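You operate a simulated robot arm through the tools that you are given. There is no shell and no other tool.

You are at the controls of a simulated robot arm. One attempt, no reset.

## Task
Jog both bottles to the stop arm, then lift them onto the shelf.
Fine: the control shelf; jog slowly; drive off before you lift; the arm stays down. Set down upright: white band test bottle, green band test bottle.
Where things are to end (x, y in the base frame): white band test bottle within 0.06 m of [0.33, 0.14]; green band test bottle within 0.06 m of [0.33, 0.27].

It is judged by the outcome, as a careful person would: the job done as asked, and still so three seconds after it is handed in. It fails if anything else is knocked over, pushed out of place, dropped, spilled or broken.

## Robot
A 7-joint arm with a two-finger parallel gripper, fixed in place. Base frame: the origin is at the foot of the arm, x ahead of it, y to its left, z up; the work surface is at about z = 0.9. Lengths are in m, angles in rad, forces in N, time in s.
With the tool pointing down near the work surface it reaches from about 0.3 to 0.68 m from the base axis. Its first joint turns from -1.152 to 1.152 rad. Payload 1.57 kg.
The tool frame sits at the grasp point between the pads (the TCP): z along the fingers, y along the line on which they close. The tips reach 0.03 m beyond it. The gripper opens to 0.11 m. The fingers are 0.024 m wide and 0.012 m thick; the gripper's body (0.048 by 0.112 m) begins 0.078 m behind the TCP.
Orientation is that of the tool frame in the base frame, as a unit quaternion [w, x, y, z]. With the fingers straight down and closing along the base's y, the tool's x points along the base's -x, its y along +y and its z along -z.

## Interface
- The arm moves only by the tool jog_arm. Its argument "motion" is a list of rows, each a list of 2 entries, a list of its own where there are three numbers: the shift along the base's x, y, z in units of 40 mm (1.0 is 40 mm), then the turn, a rotation vector about the base's x, y, z in units of 8 degrees (1.0 is 8 degrees). In form: [[[dx, dy, dz], [ax, ay, az]], ...]. A call has 1 to 20 rows; each row shifts and turns the commanded pose from where the row before left it. "fingers" is the finger opening in m, from 0 to 0.11, set as the call begins (left out, the last holds). A call with a number of a shift or a turn outside -1 to 1 is refused whole. Rows are played at 5 a second. More than 0.05 m and 0.15 rad between two rows, or a gripper value outside its range, and nothing of the call is played. Where a pose cannot be reached the arm comes as near as it can. A force on the tool above 90 N (or 10 N above the force at the start of the call, whichever is more), or a blocked arm, ends the call early, and 0.2 s more pass. The fingers move at their own pace (about 0.108 m/s each) and stop on an object; they squeeze with about 38 N. The grip force told is the motor's: it shows also when the fingers shut on nothing. Time passes only in rows, and 0.2 s behind the last, so rows that do not move let the fingers close. It gives the time, the measured TCP pose, the force on the tool (base axes), the opening and the grip force at its end, in the units of the frame above (readings bear some noise), with the torque about the TCP (base axes, N m) and any sound that the robot's microphone picked up, and new pictures: "show" is both (left out), scene, wrist or none.
- Cameras (640 x 400 px; columns grow to the right, rows downward): "scene" is fixed at [0.1673, -0.3934, 1.4027]; the picture's right is [0.77, -0.64, 0.00], its down [-0.37, -0.44, -0.82] and it looks along [0.52, 0.63, -0.58] (base axes); focal length 261 px, centre (320, 200). "wrist" rides on the gripper at [0.07, 0.016, -0.141] in the tool frame; the picture's right is [-0.23, 0.97, 0.00], its down [-0.85, -0.20, -0.48] and it looks along [-0.47, -0.11, 0.88] (tool axes); focal length 222 px, centre (320, 200). There is no depth. A picture from a camera that has moved, and an enlarged one, comes with that camera's place and axes in the base frame and with its lens.
- close_up(camera, box): a new picture of the part [left, top, right, bottom] of that camera's present view, enlarged. No time passes.
- finish_job(): hands the job in; it is judged then, once.

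Places have to be worked out from the pictures, the camera data and where the tool is seen. Open the gripper and draw the arm clear of the work before you hand the job in, unless the task says otherwise.

The tools are called after "Call:" by a JSON object that holds its "method" and its "body". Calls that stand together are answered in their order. jog_arm: Moves the arm, as the interface text tells. Its arguments: {"type":"object","properties":{"motion":{"type":"array","items":{"type":"array"}},"fingers":{"type":"number"},"show":{"type":"string","enum":["both","scene","wrist","none"]}},"required":["motion"]} The other tools are called the same way: close_up (camera, box) takes an enlarged picture of a part of a camera's view; finish_job () hands the job in.

At the start:

```text
t: 0.0
tcp_pos: [0.3034, -0.1376, 1.2406]
tool_rot: [0.001, 0.001, 1.0, -0.001]
contact_force: [-0.3, 0.3, -0.2]
wrist_torque: [0.0, -0.04, 0.03]
width: 0.1103
grasp_force: 0.1
```

scene: 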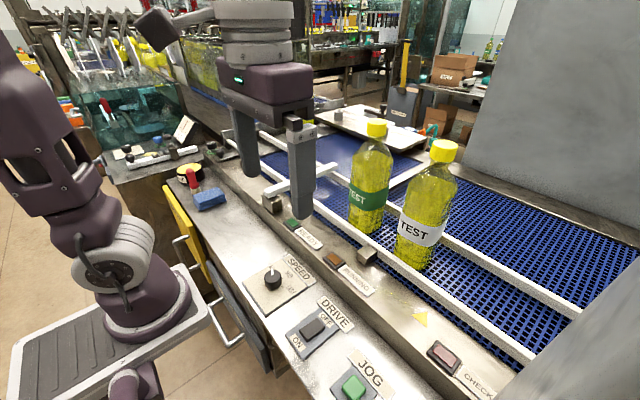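
wrist: 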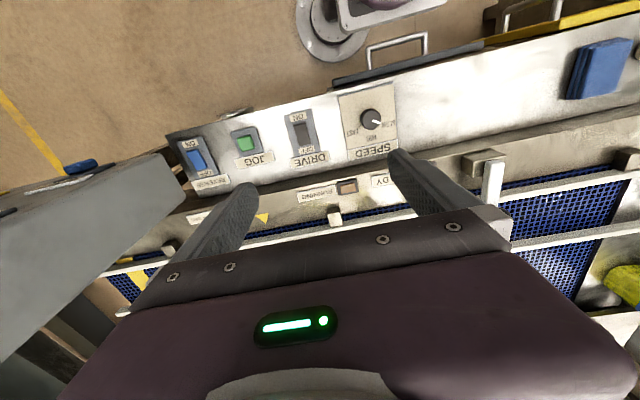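

I start by looking closely at the panel, the bottles and the surroundings before moving anything.

Call:
{"method": "close_up", "body": {"camera": "scene", "box": [220, 240, 500, 400]}}

Call:
{"method": "close_up", "body": {"camera": "scene", "box": [220, 90, 500, 270]}}

Call:
{"method": "close_up", "body": {"camera": "wrist", "box": [160, 60, 420, 230]}}

Call:
{"method": "close_up", "body": {"camera": "scene", "box": [80, 80, 330, 260]}}

```text
2.29 times, centred on (360, 320) of scene
camera zoom: at [0.1673, -0.3934, 1.4027], right [0.77, -0.64, 0.0], down [-0.37, -0.44, -0.82], along [0.52, 0.63, -0.58], focal length 597 px, centre (229, -74)
```

zoom: 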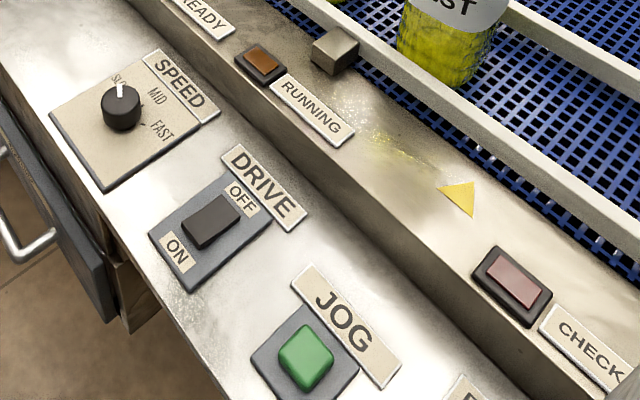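

```text
2.22 times, centred on (360, 180) of scene
camera zoom: at [0.1673, -0.3934, 1.4027], right [0.77, -0.64, 0.0], down [-0.37, -0.44, -0.82], along [0.52, 0.63, -0.58], focal length 580 px, centre (231, 244)
```

zoom: 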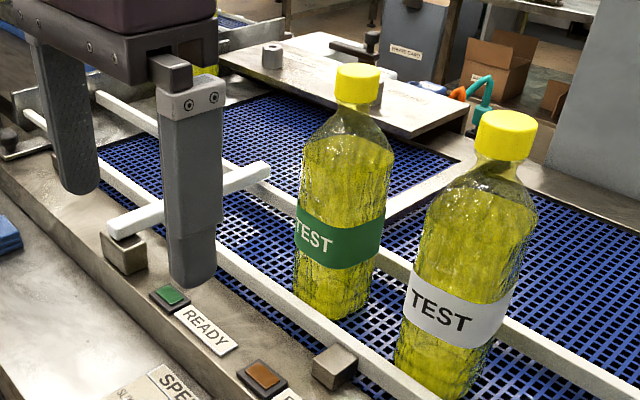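

```text
2.35 times, centred on (290, 145) of wrist
camera zoom: at [0.2343, -0.1202, 1.3829], right [0.23, 0.97, 0.0], down [0.85, -0.2, 0.48], along [0.47, -0.11, -0.88], focal length 523 px, centre (391, 329)
```

zoom: 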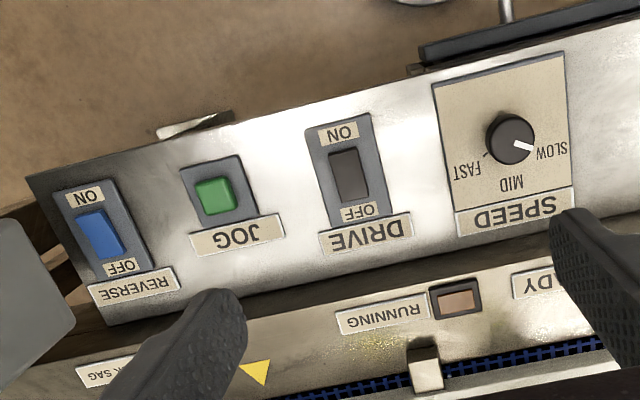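

```text
2.22 times, centred on (205, 170) of scene
camera zoom: at [0.1673, -0.3934, 1.4027], right [0.77, -0.64, 0.0], down [-0.37, -0.44, -0.82], along [0.52, 0.63, -0.58], focal length 580 px, centre (576, 267)
```

zoom: 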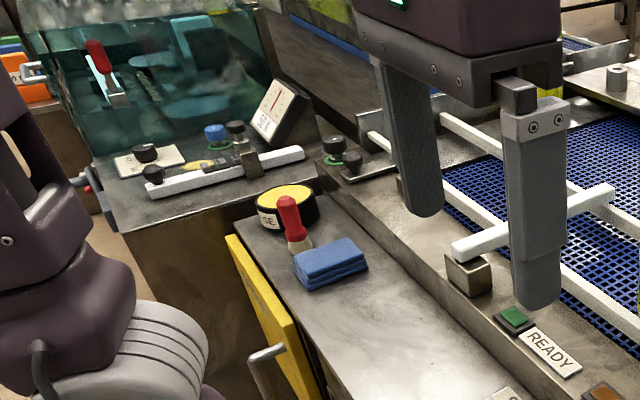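

The speed knob seems to point to SLOW already, and DRIVE and REVERSE are rockers. I zoom in further to read the states and labels.

Call:
{"method": "close_up", "body": {"camera": "wrist", "box": [170, 120, 280, 200]}}

Call:
{"method": "close_up", "body": {"camera": "wrist", "box": [280, 80, 400, 170]}}

Call:
{"method": "close_up", "body": {"camera": "wrist", "box": [160, 190, 280, 260]}}

Call:
{"method": "close_up", "body": {"camera": "scene", "box": [280, 300, 360, 360]}}

Call:
{"method": "close_up", "body": {"camera": "scene", "box": [400, 290, 560, 400]}}

Call:
{"method": "close_up", "body": {"camera": "scene", "box": [320, 110, 480, 280]}}

```text
5.00 times, centred on (225, 160) of wrist
camera zoom: at [0.2343, -0.1202, 1.3829], right [0.23, 0.97, 0.0], down [0.85, -0.2, 0.48], along [0.47, -0.11, -0.88], focal length 1111 px, centre (795, 400)
```

zoom: 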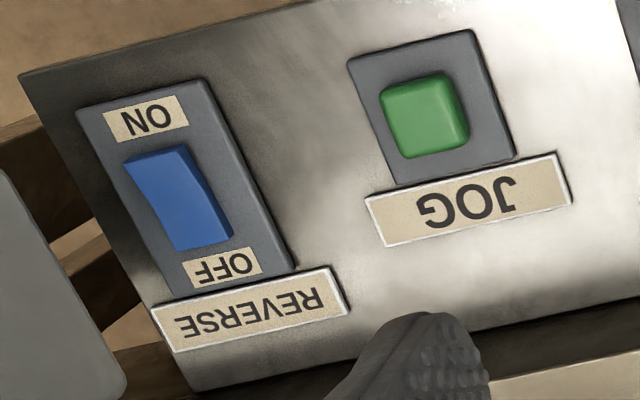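

```text
4.44 times, centred on (340, 125) of wrist
camera zoom: at [0.2343, -0.1202, 1.3829], right [0.23, 0.97, 0.0], down [0.85, -0.2, 0.48], along [0.47, -0.11, -0.88], focal length 987 px, centre (231, 533)
```

zoom: 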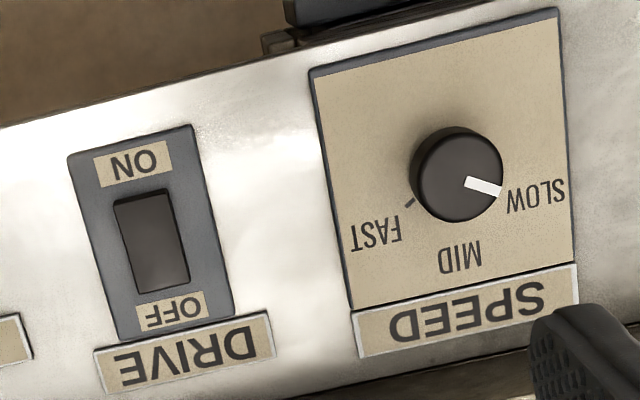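

```text
5.33 times, centred on (220, 225) of wrist
camera zoom: at [0.2343, -0.1202, 1.3829], right [0.23, 0.97, 0.0], down [0.85, -0.2, 0.48], along [0.47, -0.11, -0.88], focal length 1185 px, centre (853, 67)
```

zoom: 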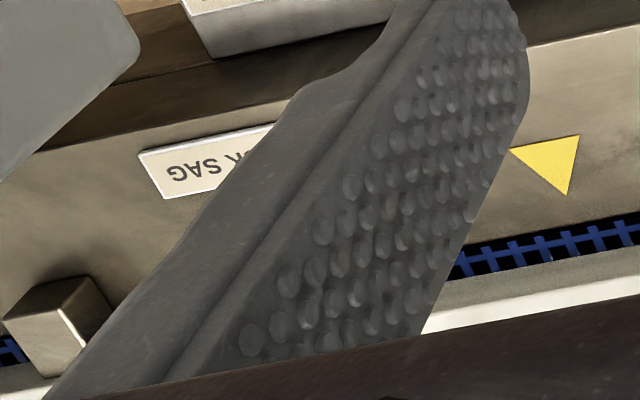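

```text
6.67 times, centred on (320, 330) of scene
camera zoom: at [0.1673, -0.3934, 1.4027], right [0.77, -0.64, 0.0], down [-0.37, -0.44, -0.82], along [0.52, 0.63, -0.58], focal length 1740 px, centre (320, -667)
```

zoom: 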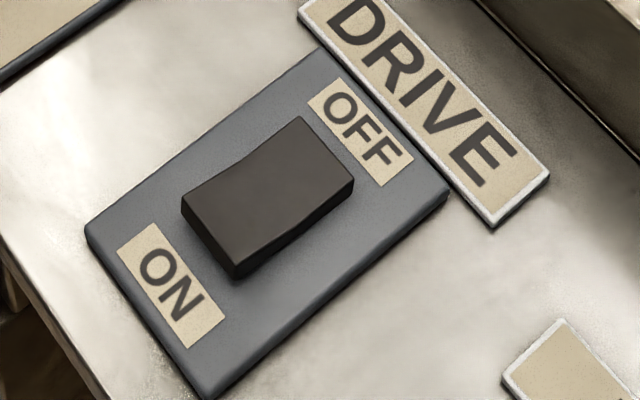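

```text
3.64 times, centred on (480, 345) of scene
camera zoom: at [0.1673, -0.3934, 1.4027], right [0.77, -0.64, 0.0], down [-0.37, -0.44, -0.82], along [0.52, 0.63, -0.58], focal length 949 px, centre (-262, -327)
```

zoom: 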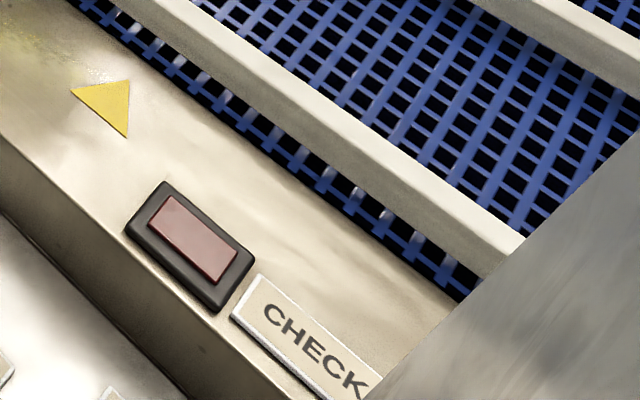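

```text
2.35 times, centred on (400, 195) of scene
camera zoom: at [0.1673, -0.3934, 1.4027], right [0.77, -0.64, 0.0], down [-0.37, -0.44, -0.82], along [0.52, 0.63, -0.58], focal length 614 px, centre (132, 212)
```

zoom: 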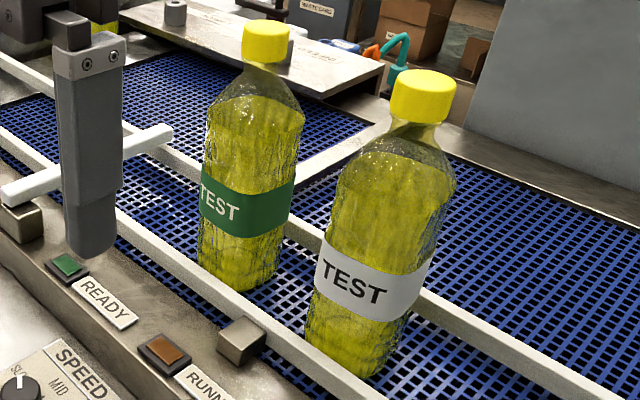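

The panel order along y is roughly SPEED (y≈-0.03), DRIVE (≈-0.18), JOG (≈-0.30), REVERSE (≈-0.40) at x≈0.32, and the stop arm is at y≈0.20. I move the wrist camera nearer to the panel to check switch states before touching anything.

Call:
{"method": "jog_arm", "body": {"motion": [[[0, -0.7, -0.7], [0, 0, 0]], [[0, -0.7, -0.7], [0, 0, 0]], [[0, -0.7, -0.6], [0, 0, 0]], [[0, -0.5, -0.5], [0, 0, 0]], [[0, 0, 0], [0, 0, 0]]], "show": "both"}}

```text
t: 1.2
tcp_pos: [0.3037, -0.2421, 1.1396]
tool_rot: [0.0, -0.001, 1.0, 0.0]
contact_force: [0.1, -0.7, 0.5]
wrist_torque: [0.0, 0.0, 0.0]
width: 0.1098
grasp_force: 0.1
camera wrist: at [0.2353, -0.2249, 1.2815], right [0.23, 0.97, 0.0], down [0.85, -0.2, 0.48], along [0.47, -0.11, -0.88], focal length 222 px, centre (320, 200)
```

scene: 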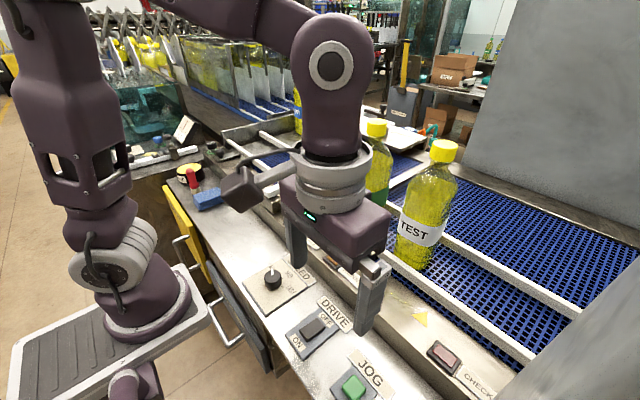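
wrist: 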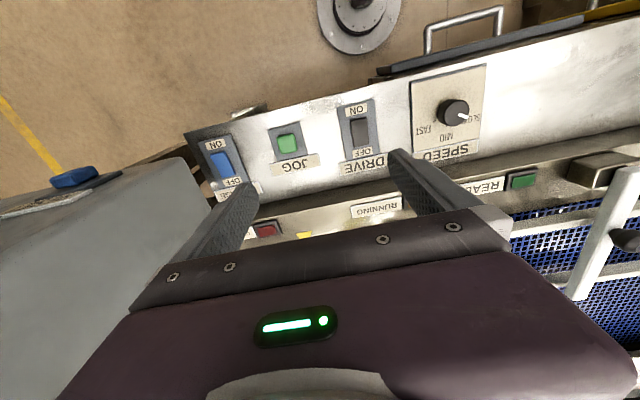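

Call:
{"method": "close_up", "body": {"camera": "wrist", "box": [190, 90, 310, 200]}}

Call:
{"method": "close_up", "body": {"camera": "wrist", "box": [320, 80, 400, 180]}}

Call:
{"method": "close_up", "body": {"camera": "wrist", "box": [400, 70, 500, 160]}}

Call:
{"method": "close_up", "body": {"camera": "wrist", "box": [440, 140, 640, 300]}}

```text
3.64 times, centred on (250, 145) of wrist
camera zoom: at [0.2353, -0.2249, 1.2815], right [0.23, 0.97, 0.0], down [0.85, -0.2, 0.48], along [0.47, -0.11, -0.88], focal length 808 px, centre (574, 400)
```

zoom: 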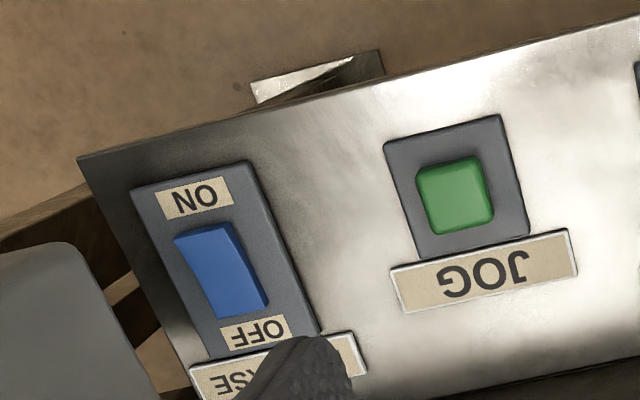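

```text
4.00 times, centred on (360, 130) of wrist
camera zoom: at [0.2353, -0.2249, 1.2815], right [0.23, 0.97, 0.0], down [0.85, -0.2, 0.48], along [0.47, -0.11, -0.88], focal length 888 px, centre (160, 480)
```

zoom: 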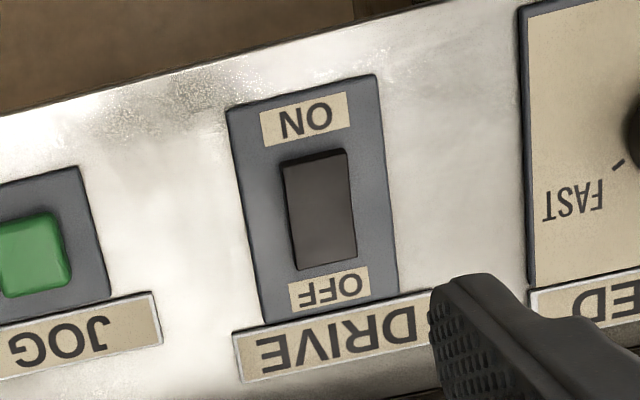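

```text
4.44 times, centred on (450, 115) of wrist
camera zoom: at [0.2353, -0.2249, 1.2815], right [0.23, 0.97, 0.0], down [0.85, -0.2, 0.48], along [0.47, -0.11, -0.88], focal length 987 px, centre (-258, 578)
```

zoom: 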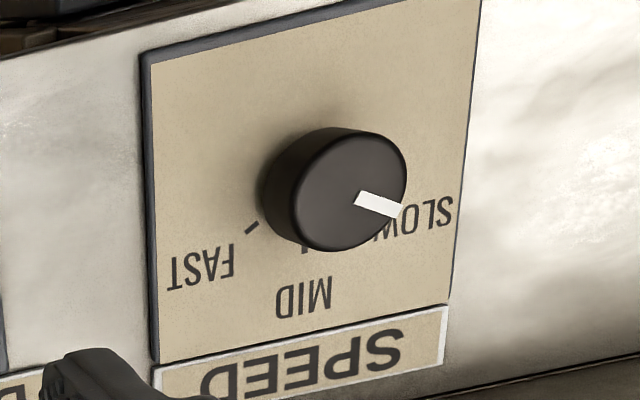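

```text
2.50 times, centred on (540, 220) of wrist
camera zoom: at [0.2353, -0.2249, 1.2815], right [0.23, 0.97, 0.0], down [0.85, -0.2, 0.48], along [0.47, -0.11, -0.88], focal length 555 px, centre (-230, 150)
```

zoom: 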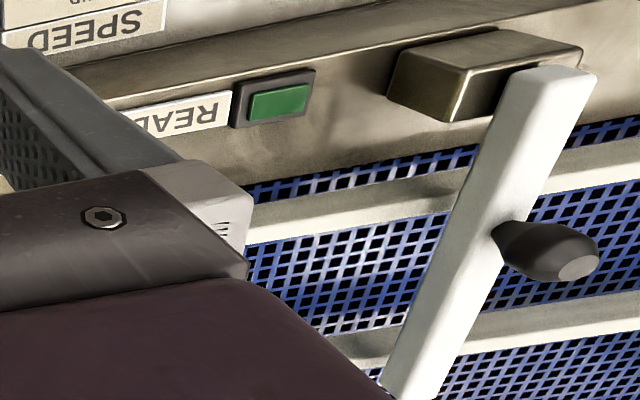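

DRIVE looks to be at OFF and SPEED at SLOW, and the stop arm is down. I need a clearer look at REVERSE, so I move slightly further right and lower, still well above the panel.

Call:
{"method": "jog_arm", "body": {"motion": [[[0, -0.7, -0.4], [0, 0, 0]], [[0, -0.7, -0.4], [0, 0, 0]], [[0, -0.6, -0.4], [0, 0, 0]], [[0, 0, 0], [0, 0, 0]]], "show": "wrist"}}

Call:
{"method": "close_up", "body": {"camera": "wrist", "box": [210, 100, 330, 200]}}

Call:
{"method": "close_up", "body": {"camera": "wrist", "box": [320, 80, 440, 180]}}

```text
t: 2.2
tcp_pos: [0.3035, -0.3208, 1.0915]
tool_rot: [0.0, 0.0, 1.0, 0.0]
contact_force: [-0.7, -0.2, 0.2]
wrist_torque: [-0.03, -0.02, 0.01]
width: 0.1099
grasp_force: 0.0
camera wrist: at [0.2346, -0.3032, 1.2336], right [0.23, 0.97, 0.0], down [0.86, -0.2, 0.48], along [0.47, -0.11, -0.88], focal length 222 px, centre (320, 200)
```

wrist: 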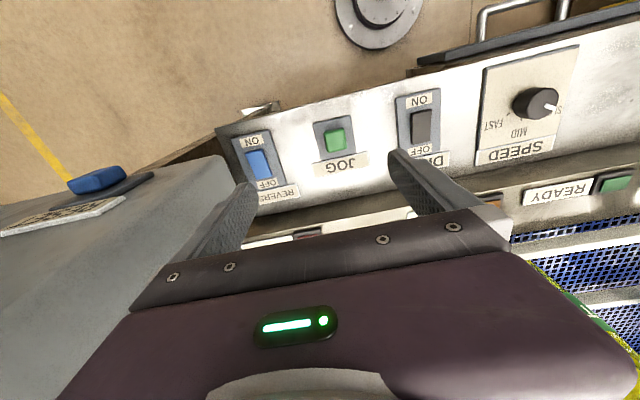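

```text
4.00 times, centred on (270, 150) of wrist
camera zoom: at [0.2346, -0.3032, 1.2336], right [0.23, 0.97, 0.0], down [0.86, -0.2, 0.48], along [0.47, -0.11, -0.88], focal length 888 px, centre (520, 400)
```

zoom: 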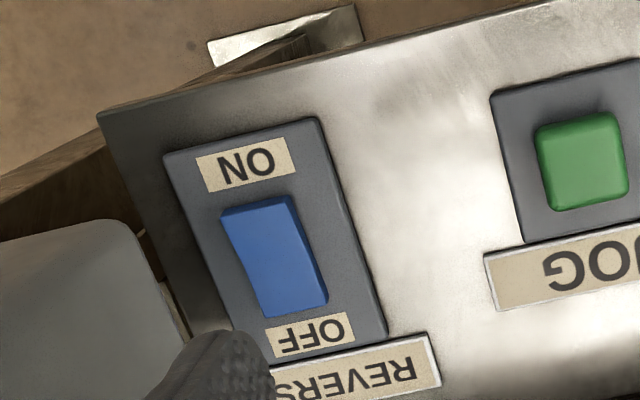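

```text
4.00 times, centred on (380, 130) of wrist
camera zoom: at [0.2346, -0.3032, 1.2336], right [0.23, 0.97, 0.0], down [0.86, -0.2, 0.48], along [0.47, -0.11, -0.88], focal length 888 px, centre (80, 480)
```

zoom: 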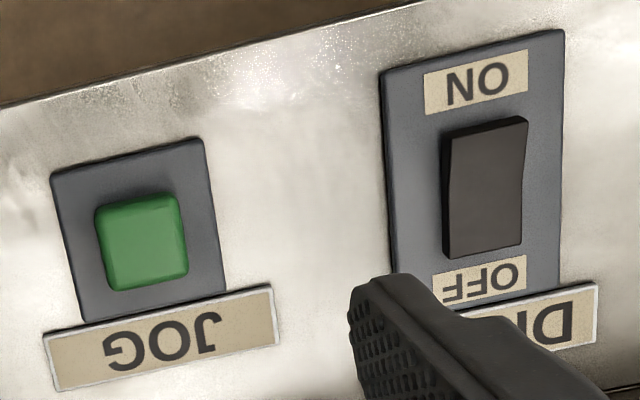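

I zoom tightly on both rockers to compare which end is pressed.

Call:
{"method": "close_up", "body": {"camera": "wrist", "box": [235, 130, 285, 190]}}

Call:
{"method": "close_up", "body": {"camera": "wrist", "box": [390, 85, 450, 155]}}

Call:
{"method": "close_up", "body": {"camera": "wrist", "box": [480, 60, 580, 160]}}

```text
6.67 times, centred on (260, 160) of wrist
camera zoom: at [0.2346, -0.3032, 1.2336], right [0.23, 0.97, 0.0], down [0.86, -0.2, 0.48], along [0.47, -0.11, -0.88], focal length 1481 px, centre (720, 467)
```

zoom: 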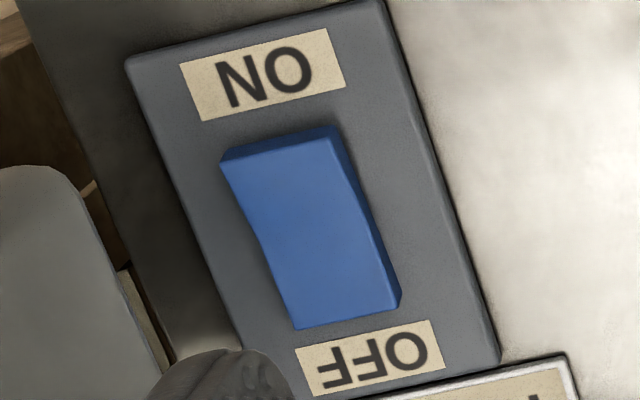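

```text
5.71 times, centred on (420, 120) of wrist
camera zoom: at [0.2346, -0.3032, 1.2336], right [0.23, 0.97, 0.0], down [0.86, -0.2, 0.48], along [0.47, -0.11, -0.88], focal length 1269 px, centre (-251, 657)
```

zoom: 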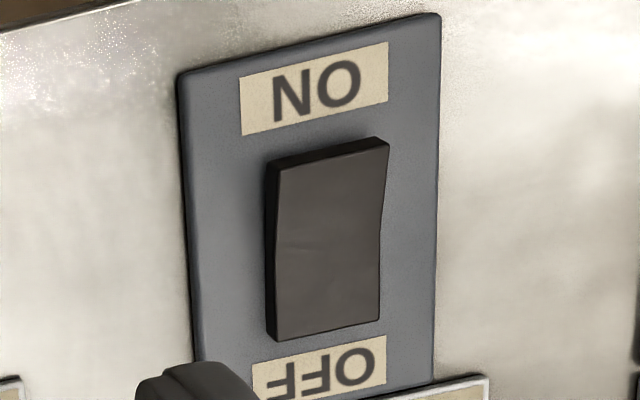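

```text
4.00 times, centred on (530, 110) of wrist
camera zoom: at [0.2346, -0.3032, 1.2336], right [0.23, 0.97, 0.0], down [0.86, -0.2, 0.48], along [0.47, -0.11, -0.88], focal length 888 px, centre (-520, 560)
```

zoom: 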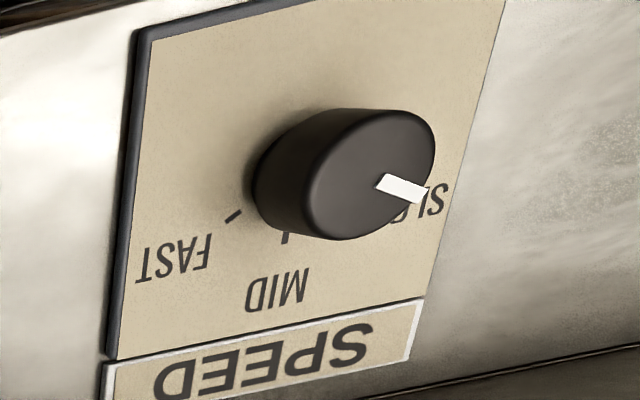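

Both rockers have the ON end raised, so DRIVE and REVERSE are OFF; SPEED is at SLOW. Triangulation puts the JOG button top at about (0.316, -0.300, 0.912); I close the fingers and go down to hover ~2 cm above it.

Call:
{"method": "jog_arm", "body": {"motion": [[[0.31, 0.53, -0.5], [0, 0, 0]], [[0, 0, -0.9], [0, 0, 0]], [[0, 0, -0.9], [0, 0, 0]], [[0, 0, -0.7], [0, 0, 0]], [[0, 0, 0], [0, 0, 0]]], "fingers": 0.0, "show": "both"}}

```text
t: 3.4
tcp_pos: [0.3156, -0.3004, 0.9709]
tool_rot: [0.001, 0.0, 1.0, 0.0]
contact_force: [-0.5, 0.0, -0.4]
wrist_torque: [0.0, 0.02, 0.0]
width: 0.0003
grasp_force: 21.4
camera wrist: at [0.248, -0.284, 1.1131], right [0.23, 0.97, 0.0], down [0.85, -0.2, 0.48], along [0.47, -0.11, -0.88], focal length 222 px, centre (320, 200)
```

scene: 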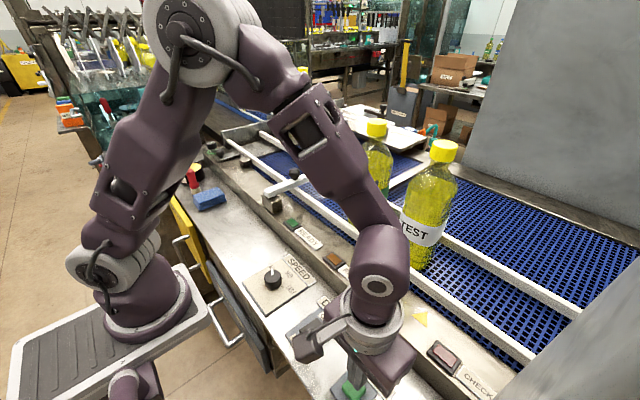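
wrist: 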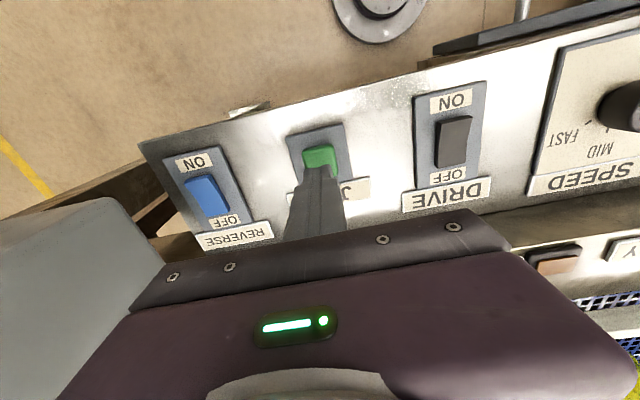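

The closed fingertip hovers over JOG. I check its alignment in a close-up before pressing.

Call:
{"method": "close_up", "body": {"camera": "wrist", "box": [270, 110, 370, 200]}}

Call:
{"method": "close_up", "body": {"camera": "scene", "box": [300, 330, 420, 400]}}

Call:
{"method": "close_up", "body": {"camera": "scene", "box": [260, 200, 380, 300]}}

```text
4.44 times, centred on (320, 155) of wrist
camera zoom: at [0.248, -0.284, 1.1131], right [0.23, 0.97, 0.0], down [0.85, -0.2, 0.48], along [0.47, -0.11, -0.88], focal length 987 px, centre (320, 400)
```

zoom: 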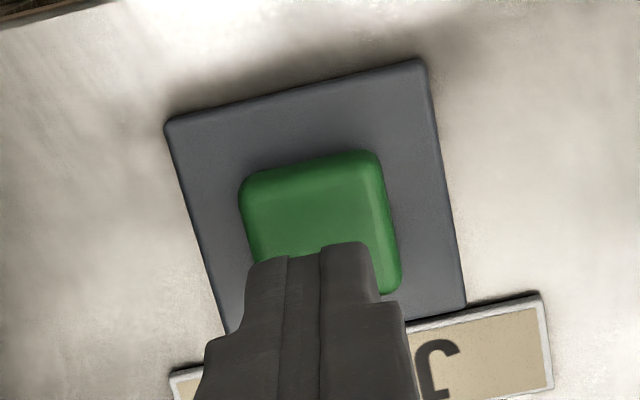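

```text
5.33 times, centred on (360, 365) of scene
camera zoom: at [0.1673, -0.3934, 1.4027], right [0.77, -0.64, 0.0], down [-0.37, -0.44, -0.82], along [0.52, 0.63, -0.58], focal length 1392 px, centre (107, -680)
```

zoom: 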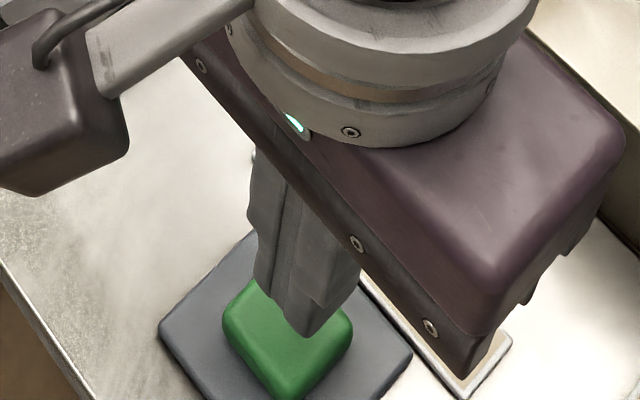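

```text
4.00 times, centred on (320, 250) of scene
camera zoom: at [0.1673, -0.3934, 1.4027], right [0.77, -0.64, 0.0], down [-0.37, -0.44, -0.82], along [0.52, 0.63, -0.58], focal length 1044 px, centre (320, 0)
```

zoom: 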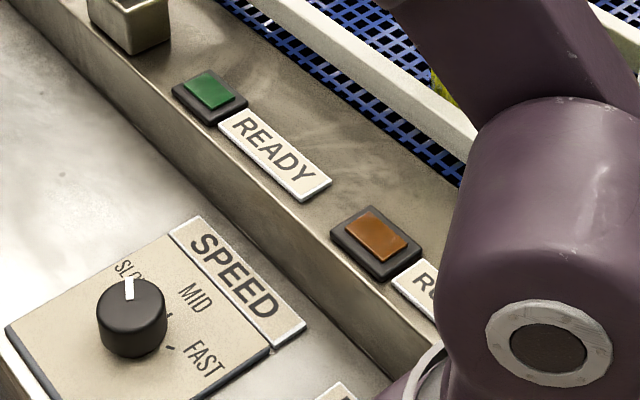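

The tip is centred over the JOG button and about 29 mm above it. I go down to near contact, then press in small steps while watching force, sound and lamps.

Call:
{"method": "jog_arm", "body": {"motion": [[[0, 0, -0.35], [0, 0, 0]], [[0, 0, -0.25], [0, 0, 0]], [[0, 0, 0], [0, 0, 0]]], "show": "none"}}

Call:
{"method": "jog_arm", "body": {"motion": [[[0, 0, -0.05], [0, 0, 0]], [[0, 0, -0.05], [0, 0, 0]], [[0, 0, 0], [0, 0, 0]]], "show": "both"}}

```text
t: 4.2
tcp_pos: [0.3165, -0.3002, 0.9512]
tool_rot: [0.0, 0.0, 1.0, 0.0]
contact_force: [0.5, 0.1, 0.9]
wrist_torque: [0.01, 0.01, 0.01]
width: 0.0
grasp_force: 21.4
```

```text
t: 5.0
tcp_pos: [0.3165, -0.301, 0.9432]
tool_rot: [0.0, 0.0, 1.0, 0.0]
contact_force: [0.8, 1.1, 3.7]
wrist_torque: [0.02, -0.03, 0.0]
width: 0.0002
grasp_force: 21.0
heard: click
camera wrist: at [0.2478, -0.2838, 1.0867], right [0.23, 0.97, 0.0], down [0.86, -0.2, 0.48], along [0.47, -0.11, -0.88], focal length 222 px, centre (320, 200)
```

scene: 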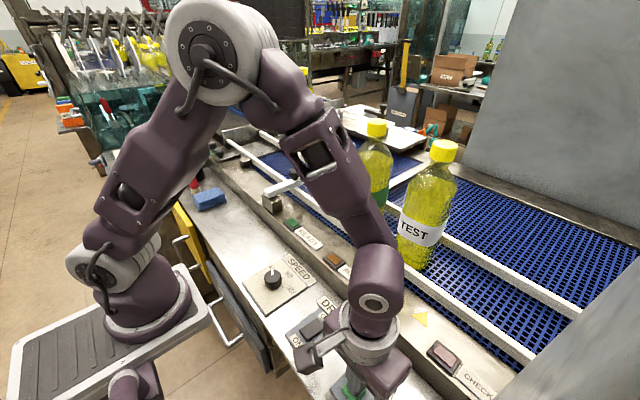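
wrist: 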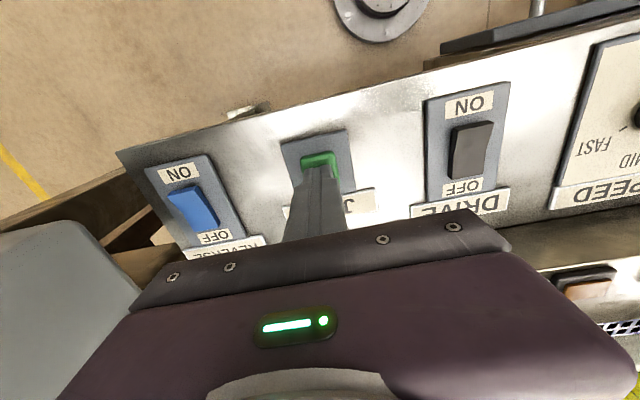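

A click was heard with about 4 N on the button. I hold it a moment to see whether the belt moves with DRIVE off.

Call:
{"method": "jog_arm", "body": {"motion": [[[0, 0, -0.03], [0, 0, 0]], [[0, 0, 0], [0, 0, 0]], [[0, 0, 0], [0, 0, 0]], [[0, 0, 0], [0, 0, 0]], [[0, 0, 0], [0, 0, 0]]], "show": "scene"}}

Call:
{"method": "close_up", "body": {"camera": "scene", "box": [260, 110, 480, 300]}}

```text
t: 6.2
tcp_pos: [0.3158, -0.3011, 0.944]
tool_rot: [0.0, 0.0, 1.0, 0.0]
contact_force: [1.5, -0.8, 4.3]
wrist_torque: [-0.01, -0.02, 0.01]
width: 0.0
grasp_force: 20.9
```

scene: 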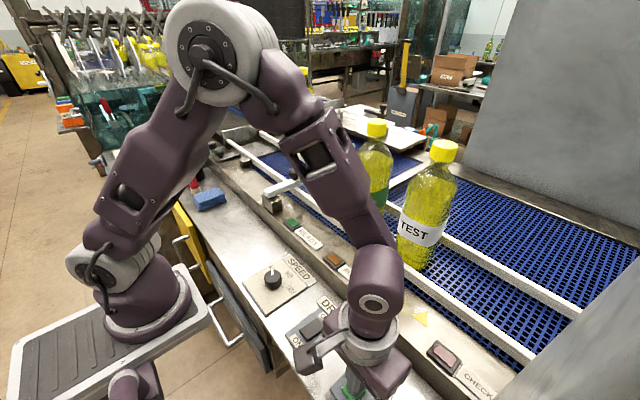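

```text
2.11 times, centred on (370, 205) of scene
camera zoom: at [0.1673, -0.3933, 1.4028], right [0.77, -0.64, 0.0], down [-0.37, -0.44, -0.82], along [0.52, 0.63, -0.58], focal length 550 px, centre (215, 190)
```

zoom: 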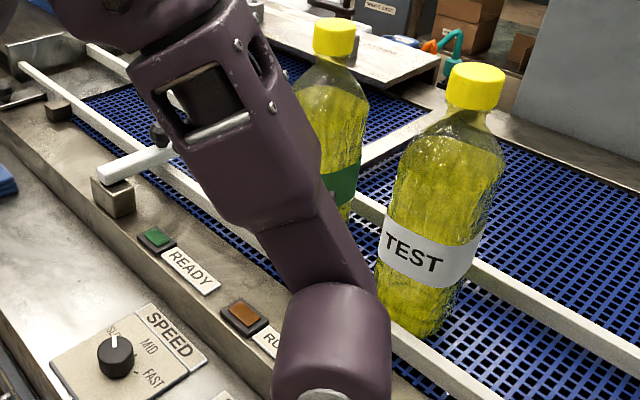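

With DRIVE off, JOG does nothing (no belt motion, no lamps). I lift off and move over the ON end of the DRIVE rocker at about (0.309, -0.181).

Call:
{"method": "jog_arm", "body": {"motion": [[[0, 0, 0.65], [0, 0, 0]], [[0, 0, 0.65], [0, 0, 0]], [[-0.05, 1, 0], [0, 0, 0]], [[-0.05, 1, 0], [0, 0, 0]], [[-0.05, 1, 0], [0, 0, 0]], [[0, 0, 0], [0, 0, 0]]], "show": "both"}}

Call:
{"method": "close_up", "body": {"camera": "wrist", "box": [270, 90, 380, 210]}}

Call:
{"method": "close_up", "body": {"camera": "scene", "box": [260, 280, 380, 380]}}

```text
t: 7.6
tcp_pos: [0.3061, -0.1804, 0.9955]
tool_rot: [0.0, 0.0, 1.0, 0.0]
contact_force: [0.8, 0.3, 0.2]
wrist_torque: [0.0, -0.03, 0.04]
width: 0.0004
grasp_force: 22.2
camera wrist: at [0.2372, -0.1627, 1.1379], right [0.23, 0.97, 0.0], down [0.85, -0.2, 0.48], along [0.47, -0.11, -0.88], focal length 222 px, centre (320, 200)
```

scene: 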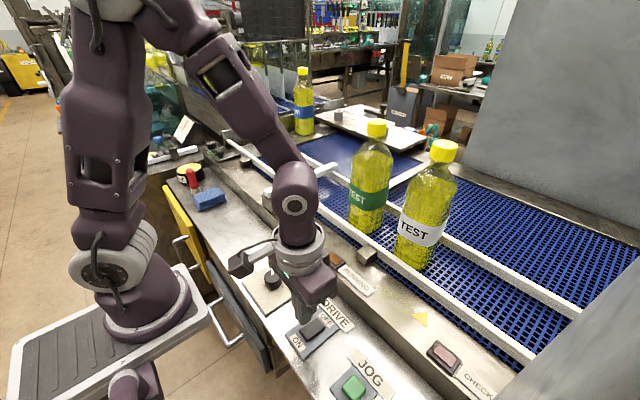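
wrist: 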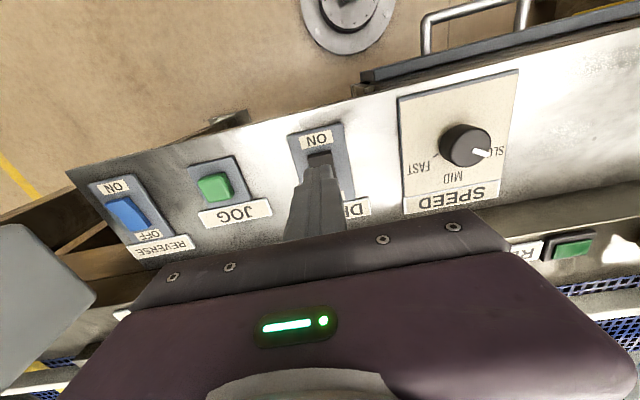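

```text
3.33 times, centred on (325, 150) of wrist
camera zoom: at [0.2372, -0.1627, 1.1379], right [0.23, 0.97, 0.0], down [0.85, -0.2, 0.48], along [0.47, -0.11, -0.88], focal length 740 px, centre (303, 367)
```

zoom: 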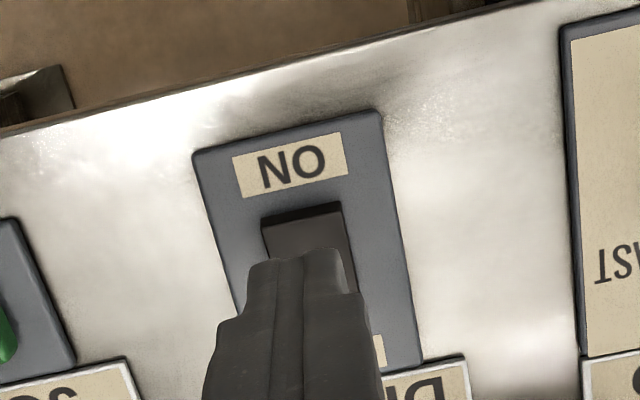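

```text
4.00 times, centred on (320, 330) of scene
camera zoom: at [0.1673, -0.3933, 1.4027], right [0.77, -0.64, 0.0], down [-0.37, -0.44, -0.82], along [0.52, 0.63, -0.58], focal length 1044 px, centre (320, -320)
```

zoom: 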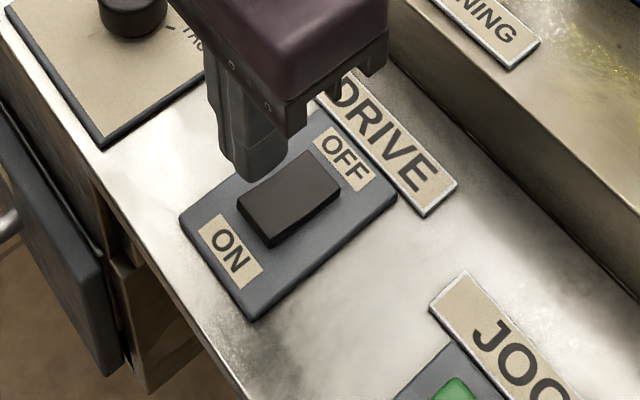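

The tip is over the ON end; I shift 4 mm forward so the whole tip lands on the ON half, go down close to it, then press in small steps.

Call:
{"method": "jog_arm", "body": {"motion": [[[0.1, 0, -0.45], [0, 0, 0]], [[0, 0, -0.4], [0, 0, 0]], [[0, 0, 0], [0, 0, 0]]], "show": "none"}}

Call:
{"method": "jog_arm", "body": {"motion": [[[0, 0, -0.08], [0, 0, 0]], [[0, 0, -0.08], [0, 0, 0]], [[0, 0, -0.08], [0, 0, 0]], [[0, 0, 0], [0, 0, 0]]], "show": "both"}}

```text
t: 8.4
tcp_pos: [0.3114, -0.1783, 0.961]
tool_rot: [0.0, -0.001, 1.0, 0.0]
contact_force: [0.1, -0.1, 0.0]
wrist_torque: [-0.06, 0.0, 0.0]
width: 0.0
grasp_force: 21.1
```

```text
t: 9.4
tcp_pos: [0.3122, -0.1808, 0.9521]
tool_rot: [-0.001, 0.0, 1.0, 0.0]
contact_force: [-0.1, 0.6, 0.2]
wrist_torque: [0.0, 0.0, 0.01]
width: 0.0
grasp_force: 20.8
camera wrist: at [0.2438, -0.1629, 1.0935], right [0.23, 0.97, 0.0], down [0.85, -0.2, 0.48], along [0.47, -0.11, -0.88], focal length 222 px, centre (320, 200)
```

scene: 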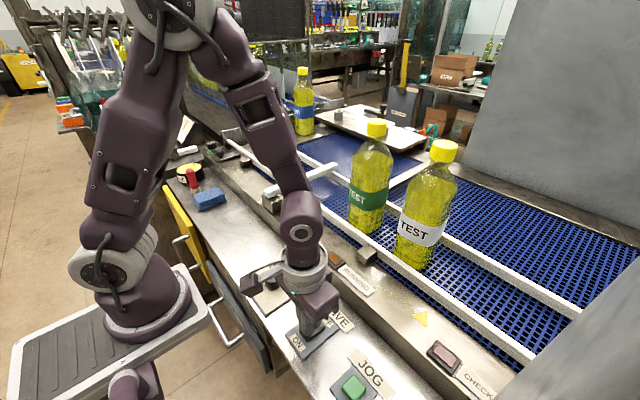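
wrist: 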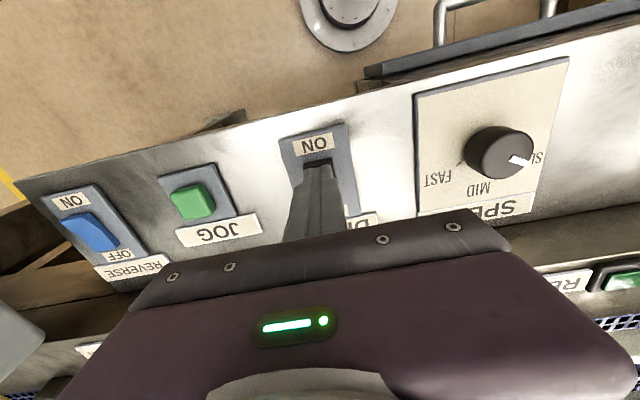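

No contact yet at TCP z 0.952; I continue down in small steps.

Call:
{"method": "jog_arm", "body": {"motion": [[[0, 0, -0.06], [0, 0, 0]], [[0, 0, -0.06], [0, 0, 0]], [[0, 0, 0], [0, 0, 0]]], "show": "none"}}

```text
t: 10.2
tcp_pos: [0.3143, -0.18, 0.9476]
tool_rot: [0.0, 0.0, 1.0, 0.001]
contact_force: [0.1, 1.0, 1.1]
wrist_torque: [-0.01, 0.05, 0.03]
width: 0.0
grasp_force: 21.1
```

Barely touching now (about 1 N). I shift 4 mm back toward the ON end for better leverage and press on in small steps.

Call:
{"method": "jog_arm", "body": {"motion": [[[0, 0, 0.06], [0, 0, 0]], [[-0.1, 0, 0], [0, 0, 0]], [[0, 0, -0.06], [0, 0, 0]], [[0, 0, -0.05], [0, 0, 0]], [[0, 0, -0.05], [0, 0, 0]], [[0, 0, 0], [0, 0, 0]]], "show": "scene"}}

```text
t: 11.6
tcp_pos: [0.3086, -0.1794, 0.9451]
tool_rot: [0.0, 0.001, 1.0, -0.001]
contact_force: [-4.8, 6.9, 54.6]
wrist_torque: [0.25, -0.5, -0.11]
width: 0.0001
grasp_force: 21.2
```

scene: 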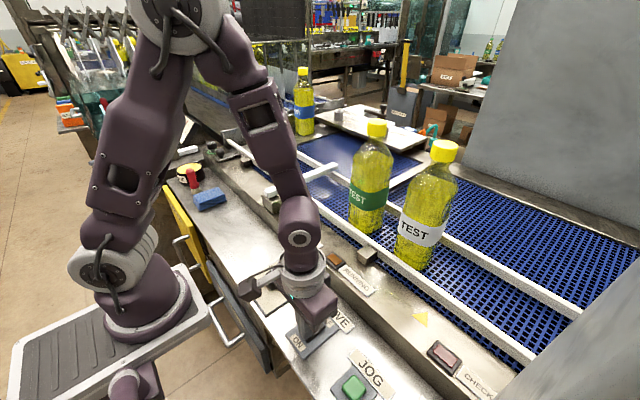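

Force is 55 N without a click, and the torque suggests contact toward the far edge of the tip. I look closely before pressing any harder.

Call:
{"method": "close_up", "body": {"camera": "wrist", "box": [270, 90, 380, 210]}}

Call:
{"method": "close_up", "body": {"camera": "scene", "box": [270, 300, 360, 370]}}

Call:
{"method": "close_up", "body": {"camera": "scene", "box": [260, 180, 380, 300]}}

```text
3.33 times, centred on (325, 150) of wrist
camera zoom: at [0.24, -0.1627, 1.0867], right [0.23, 0.97, 0.0], down [0.85, -0.2, 0.48], along [0.47, -0.11, -0.88], focal length 740 px, centre (303, 367)
```

zoom: 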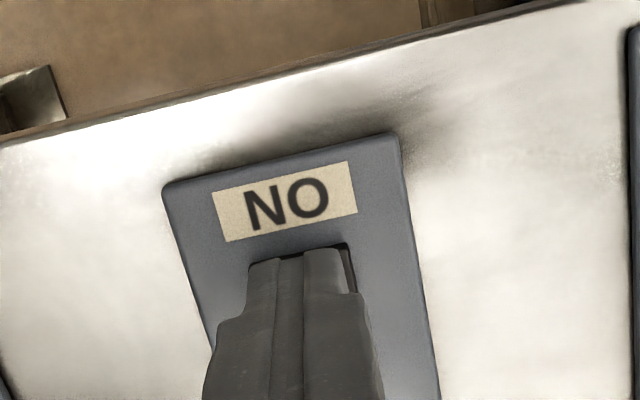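

```text
5.71 times, centred on (315, 335) of scene
camera zoom: at [0.1666, -0.3929, 1.403], right [0.77, -0.64, 0.0], down [-0.37, -0.45, -0.82], along [0.52, 0.63, -0.58], focal length 1492 px, centre (349, -571)
```

zoom: 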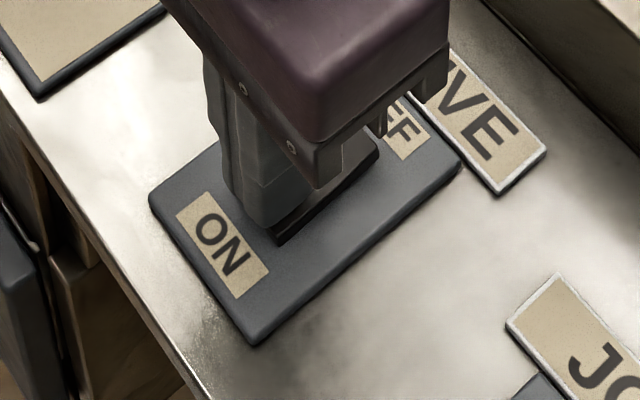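

```text
3.33 times, centred on (320, 240) of scene
camera zoom: at [0.1666, -0.3929, 1.403], right [0.77, -0.64, 0.0], down [-0.37, -0.45, -0.82], along [0.52, 0.63, -0.58], focal length 870 px, centre (320, 67)
```

zoom: 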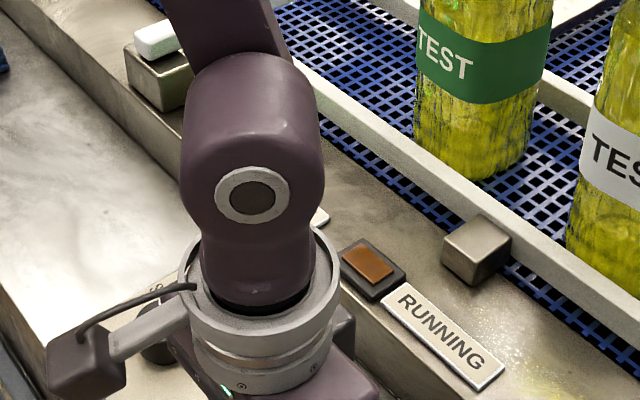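

The rocker may already have tipped and bottomed out. I lift straight up and look at it.

Call:
{"method": "jog_arm", "body": {"motion": [[[0, 0, 0.1], [0, 0, 0]], [[0, 0, 0.5], [0, 0, 0]], [[0, 0, 0.9], [0, 0, 0]], [[0, 0, 0.8], [0, 0, 0]], [[0, -0.5, 0.5], [0, 0, 0]], [[0, 0, 0], [0, 0, 0]]], "show": "both"}}

Call:
{"method": "close_up", "body": {"camera": "scene", "box": [270, 295, 360, 365]}}

Call:
{"method": "close_up", "body": {"camera": "wrist", "box": [300, 80, 400, 170]}}

Call:
{"method": "close_up", "body": {"camera": "scene", "box": [260, 200, 380, 300]}}

```text
t: 13.0
tcp_pos: [0.3107, -0.2012, 1.0546]
tool_rot: [0.0, -0.001, 1.0, -0.001]
contact_force: [0.6, 0.1, 0.8]
wrist_torque: [-0.03, -0.03, -0.01]
width: 0.0
grasp_force: 21.0
camera wrist: at [0.2411, -0.1844, 1.1966], right [0.23, 0.97, 0.0], down [0.85, -0.2, 0.48], along [0.47, -0.11, -0.88], focal length 222 px, centre (320, 200)
```

scene: 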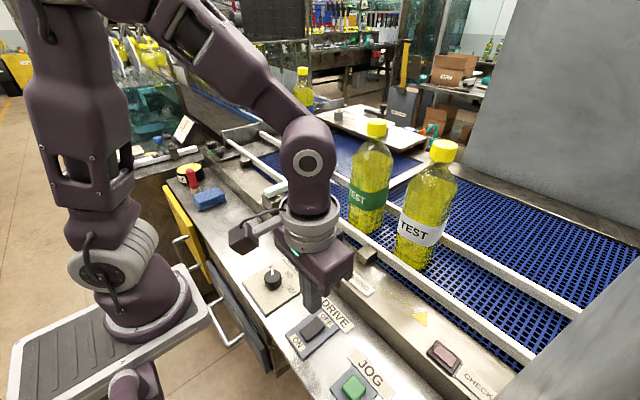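
wrist: 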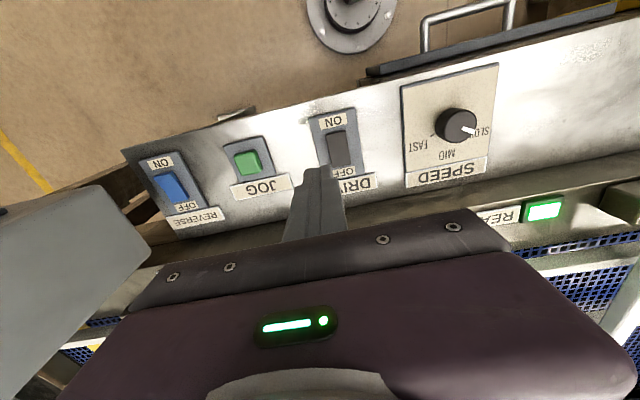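

```text
5.71 times, centred on (315, 330) of scene
camera zoom: at [0.1673, -0.3934, 1.4027], right [0.77, -0.64, 0.0], down [-0.37, -0.44, -0.82], along [0.52, 0.63, -0.58], focal length 1492 px, centre (349, -543)
```

zoom: 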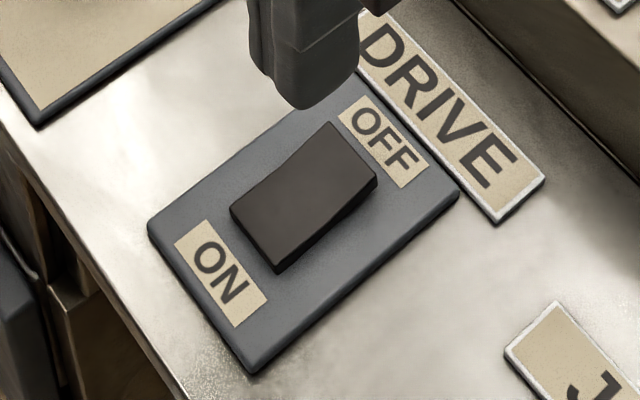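

```text
4.44 times, centred on (350, 125) of wrist
camera zoom: at [0.2411, -0.1844, 1.1966], right [0.23, 0.97, 0.0], down [0.85, -0.2, 0.48], along [0.47, -0.11, -0.88], focal length 987 px, centre (187, 533)
```

zoom: 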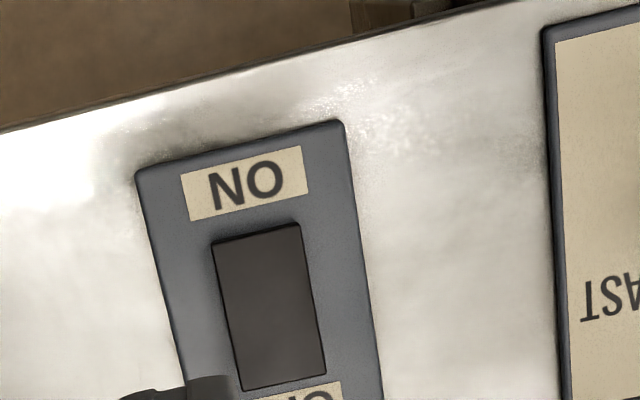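

```text
4.00 times, centred on (320, 250) of scene
camera zoom: at [0.1673, -0.3934, 1.4027], right [0.77, -0.64, 0.0], down [-0.37, -0.44, -0.82], along [0.52, 0.63, -0.58], focal length 1044 px, centre (320, 0)
```

zoom: 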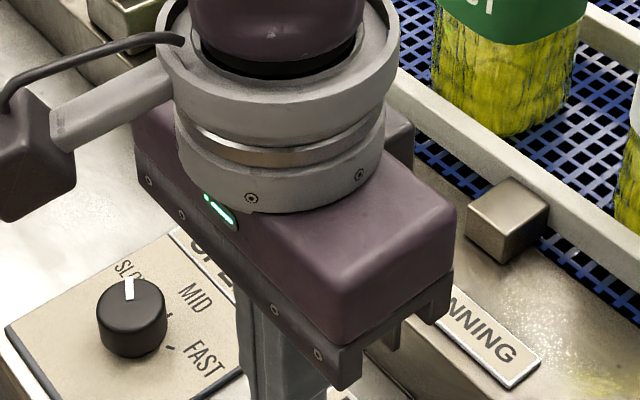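

READY is now lit and the belt isn't moving: DRIVE is ON. I return to JOG, press it to the click depth and hold only briefly to see direction and speed.

Call:
{"method": "jog_arm", "body": {"motion": [[[0.15, -1, 0], [0, 0, 0]], [[0, -1, -0.3], [0, 0, 0]], [[0, -0.5, -0.7], [0, 0, 0]], [[0, 0, -0.8], [0, 0, 0]], [[0, 0, -0.7], [0, 0, 0]], [[0, 0, 0], [0, 0, 0]]], "show": "wrist"}}

Call:
{"method": "close_up", "body": {"camera": "wrist", "box": [270, 110, 370, 200]}}

```text
t: 14.4
tcp_pos: [0.3163, -0.3015, 0.9545]
tool_rot: [0.0, -0.001, 1.0, 0.0]
contact_force: [0.7, -0.1, 0.2]
wrist_torque: [0.06, -0.02, 0.03]
width: 0.0002
grasp_force: 20.9
camera wrist: at [0.2479, -0.2849, 1.0967], right [0.23, 0.97, 0.0], down [0.86, -0.2, 0.48], along [0.47, -0.11, -0.88], focal length 222 px, centre (320, 200)
```

wrist: 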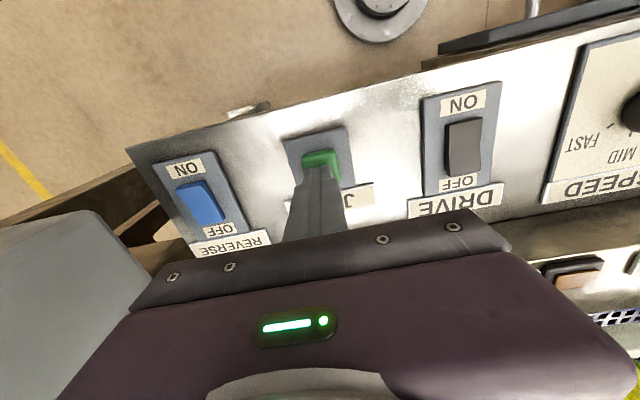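

```text
4.44 times, centred on (320, 155) of wrist
camera zoom: at [0.2479, -0.2849, 1.0967], right [0.23, 0.97, 0.0], down [0.86, -0.2, 0.48], along [0.47, -0.11, -0.88], focal length 987 px, centre (320, 400)
```

zoom: 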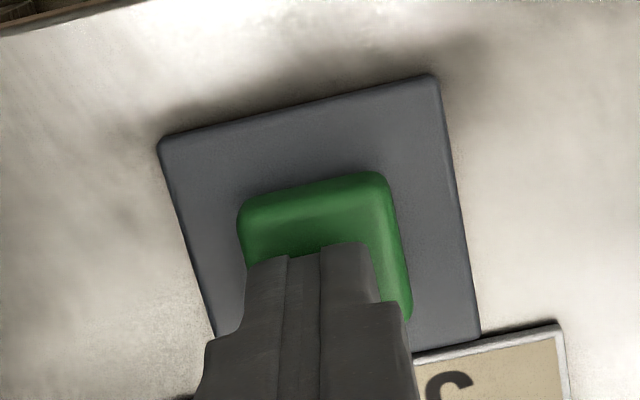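

Well aligned over JOG. I press about 12 mm down and hold for well under a second, then inspect before going on (time stands still between calls).

Call:
{"method": "jog_arm", "body": {"motion": [[[0, 0, -0.15], [0, 0, 0]], [[0, 0, -0.13], [0, 0, 0]], [[0, 0, 0], [0, 0, 0]]], "show": "both"}}

Call:
{"method": "close_up", "body": {"camera": "scene", "box": [260, 110, 480, 300]}}

```text
t: 15.2
tcp_pos: [0.3162, -0.3011, 0.9446]
tool_rot: [0.0, 0.0, 1.0, -0.001]
contact_force: [2.1, -1.2, 4.1]
wrist_torque: [-0.06, -0.05, -0.01]
width: 0.0
grasp_force: 21.2
heard: click
camera wrist: at [0.2473, -0.2839, 1.0861], right [0.23, 0.97, 0.0], down [0.85, -0.2, 0.48], along [0.47, -0.11, -0.88], focal length 222 px, centre (320, 200)
```

scene: 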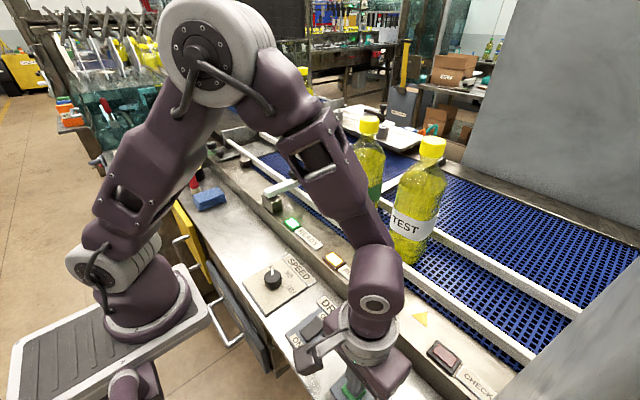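
wrist: 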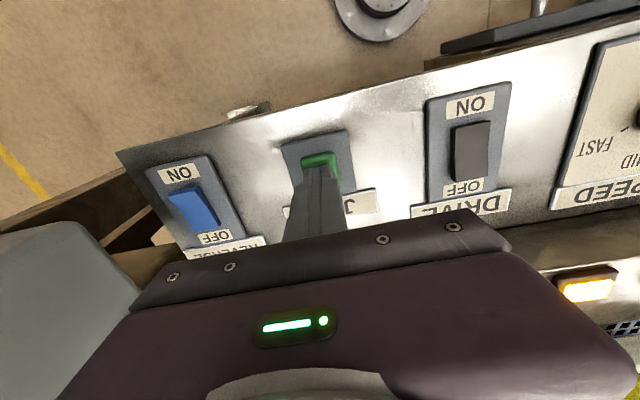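

```text
2.11 times, centred on (370, 205) of scene
camera zoom: at [0.1673, -0.3934, 1.4027], right [0.77, -0.64, 0.0], down [-0.37, -0.44, -0.82], along [0.52, 0.63, -0.58], focal length 550 px, centre (215, 190)
```

zoom: 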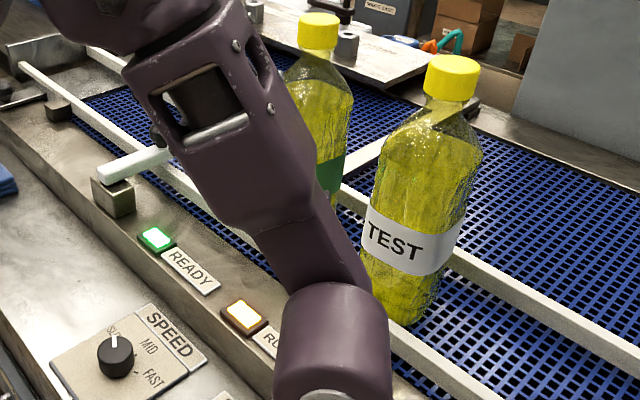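

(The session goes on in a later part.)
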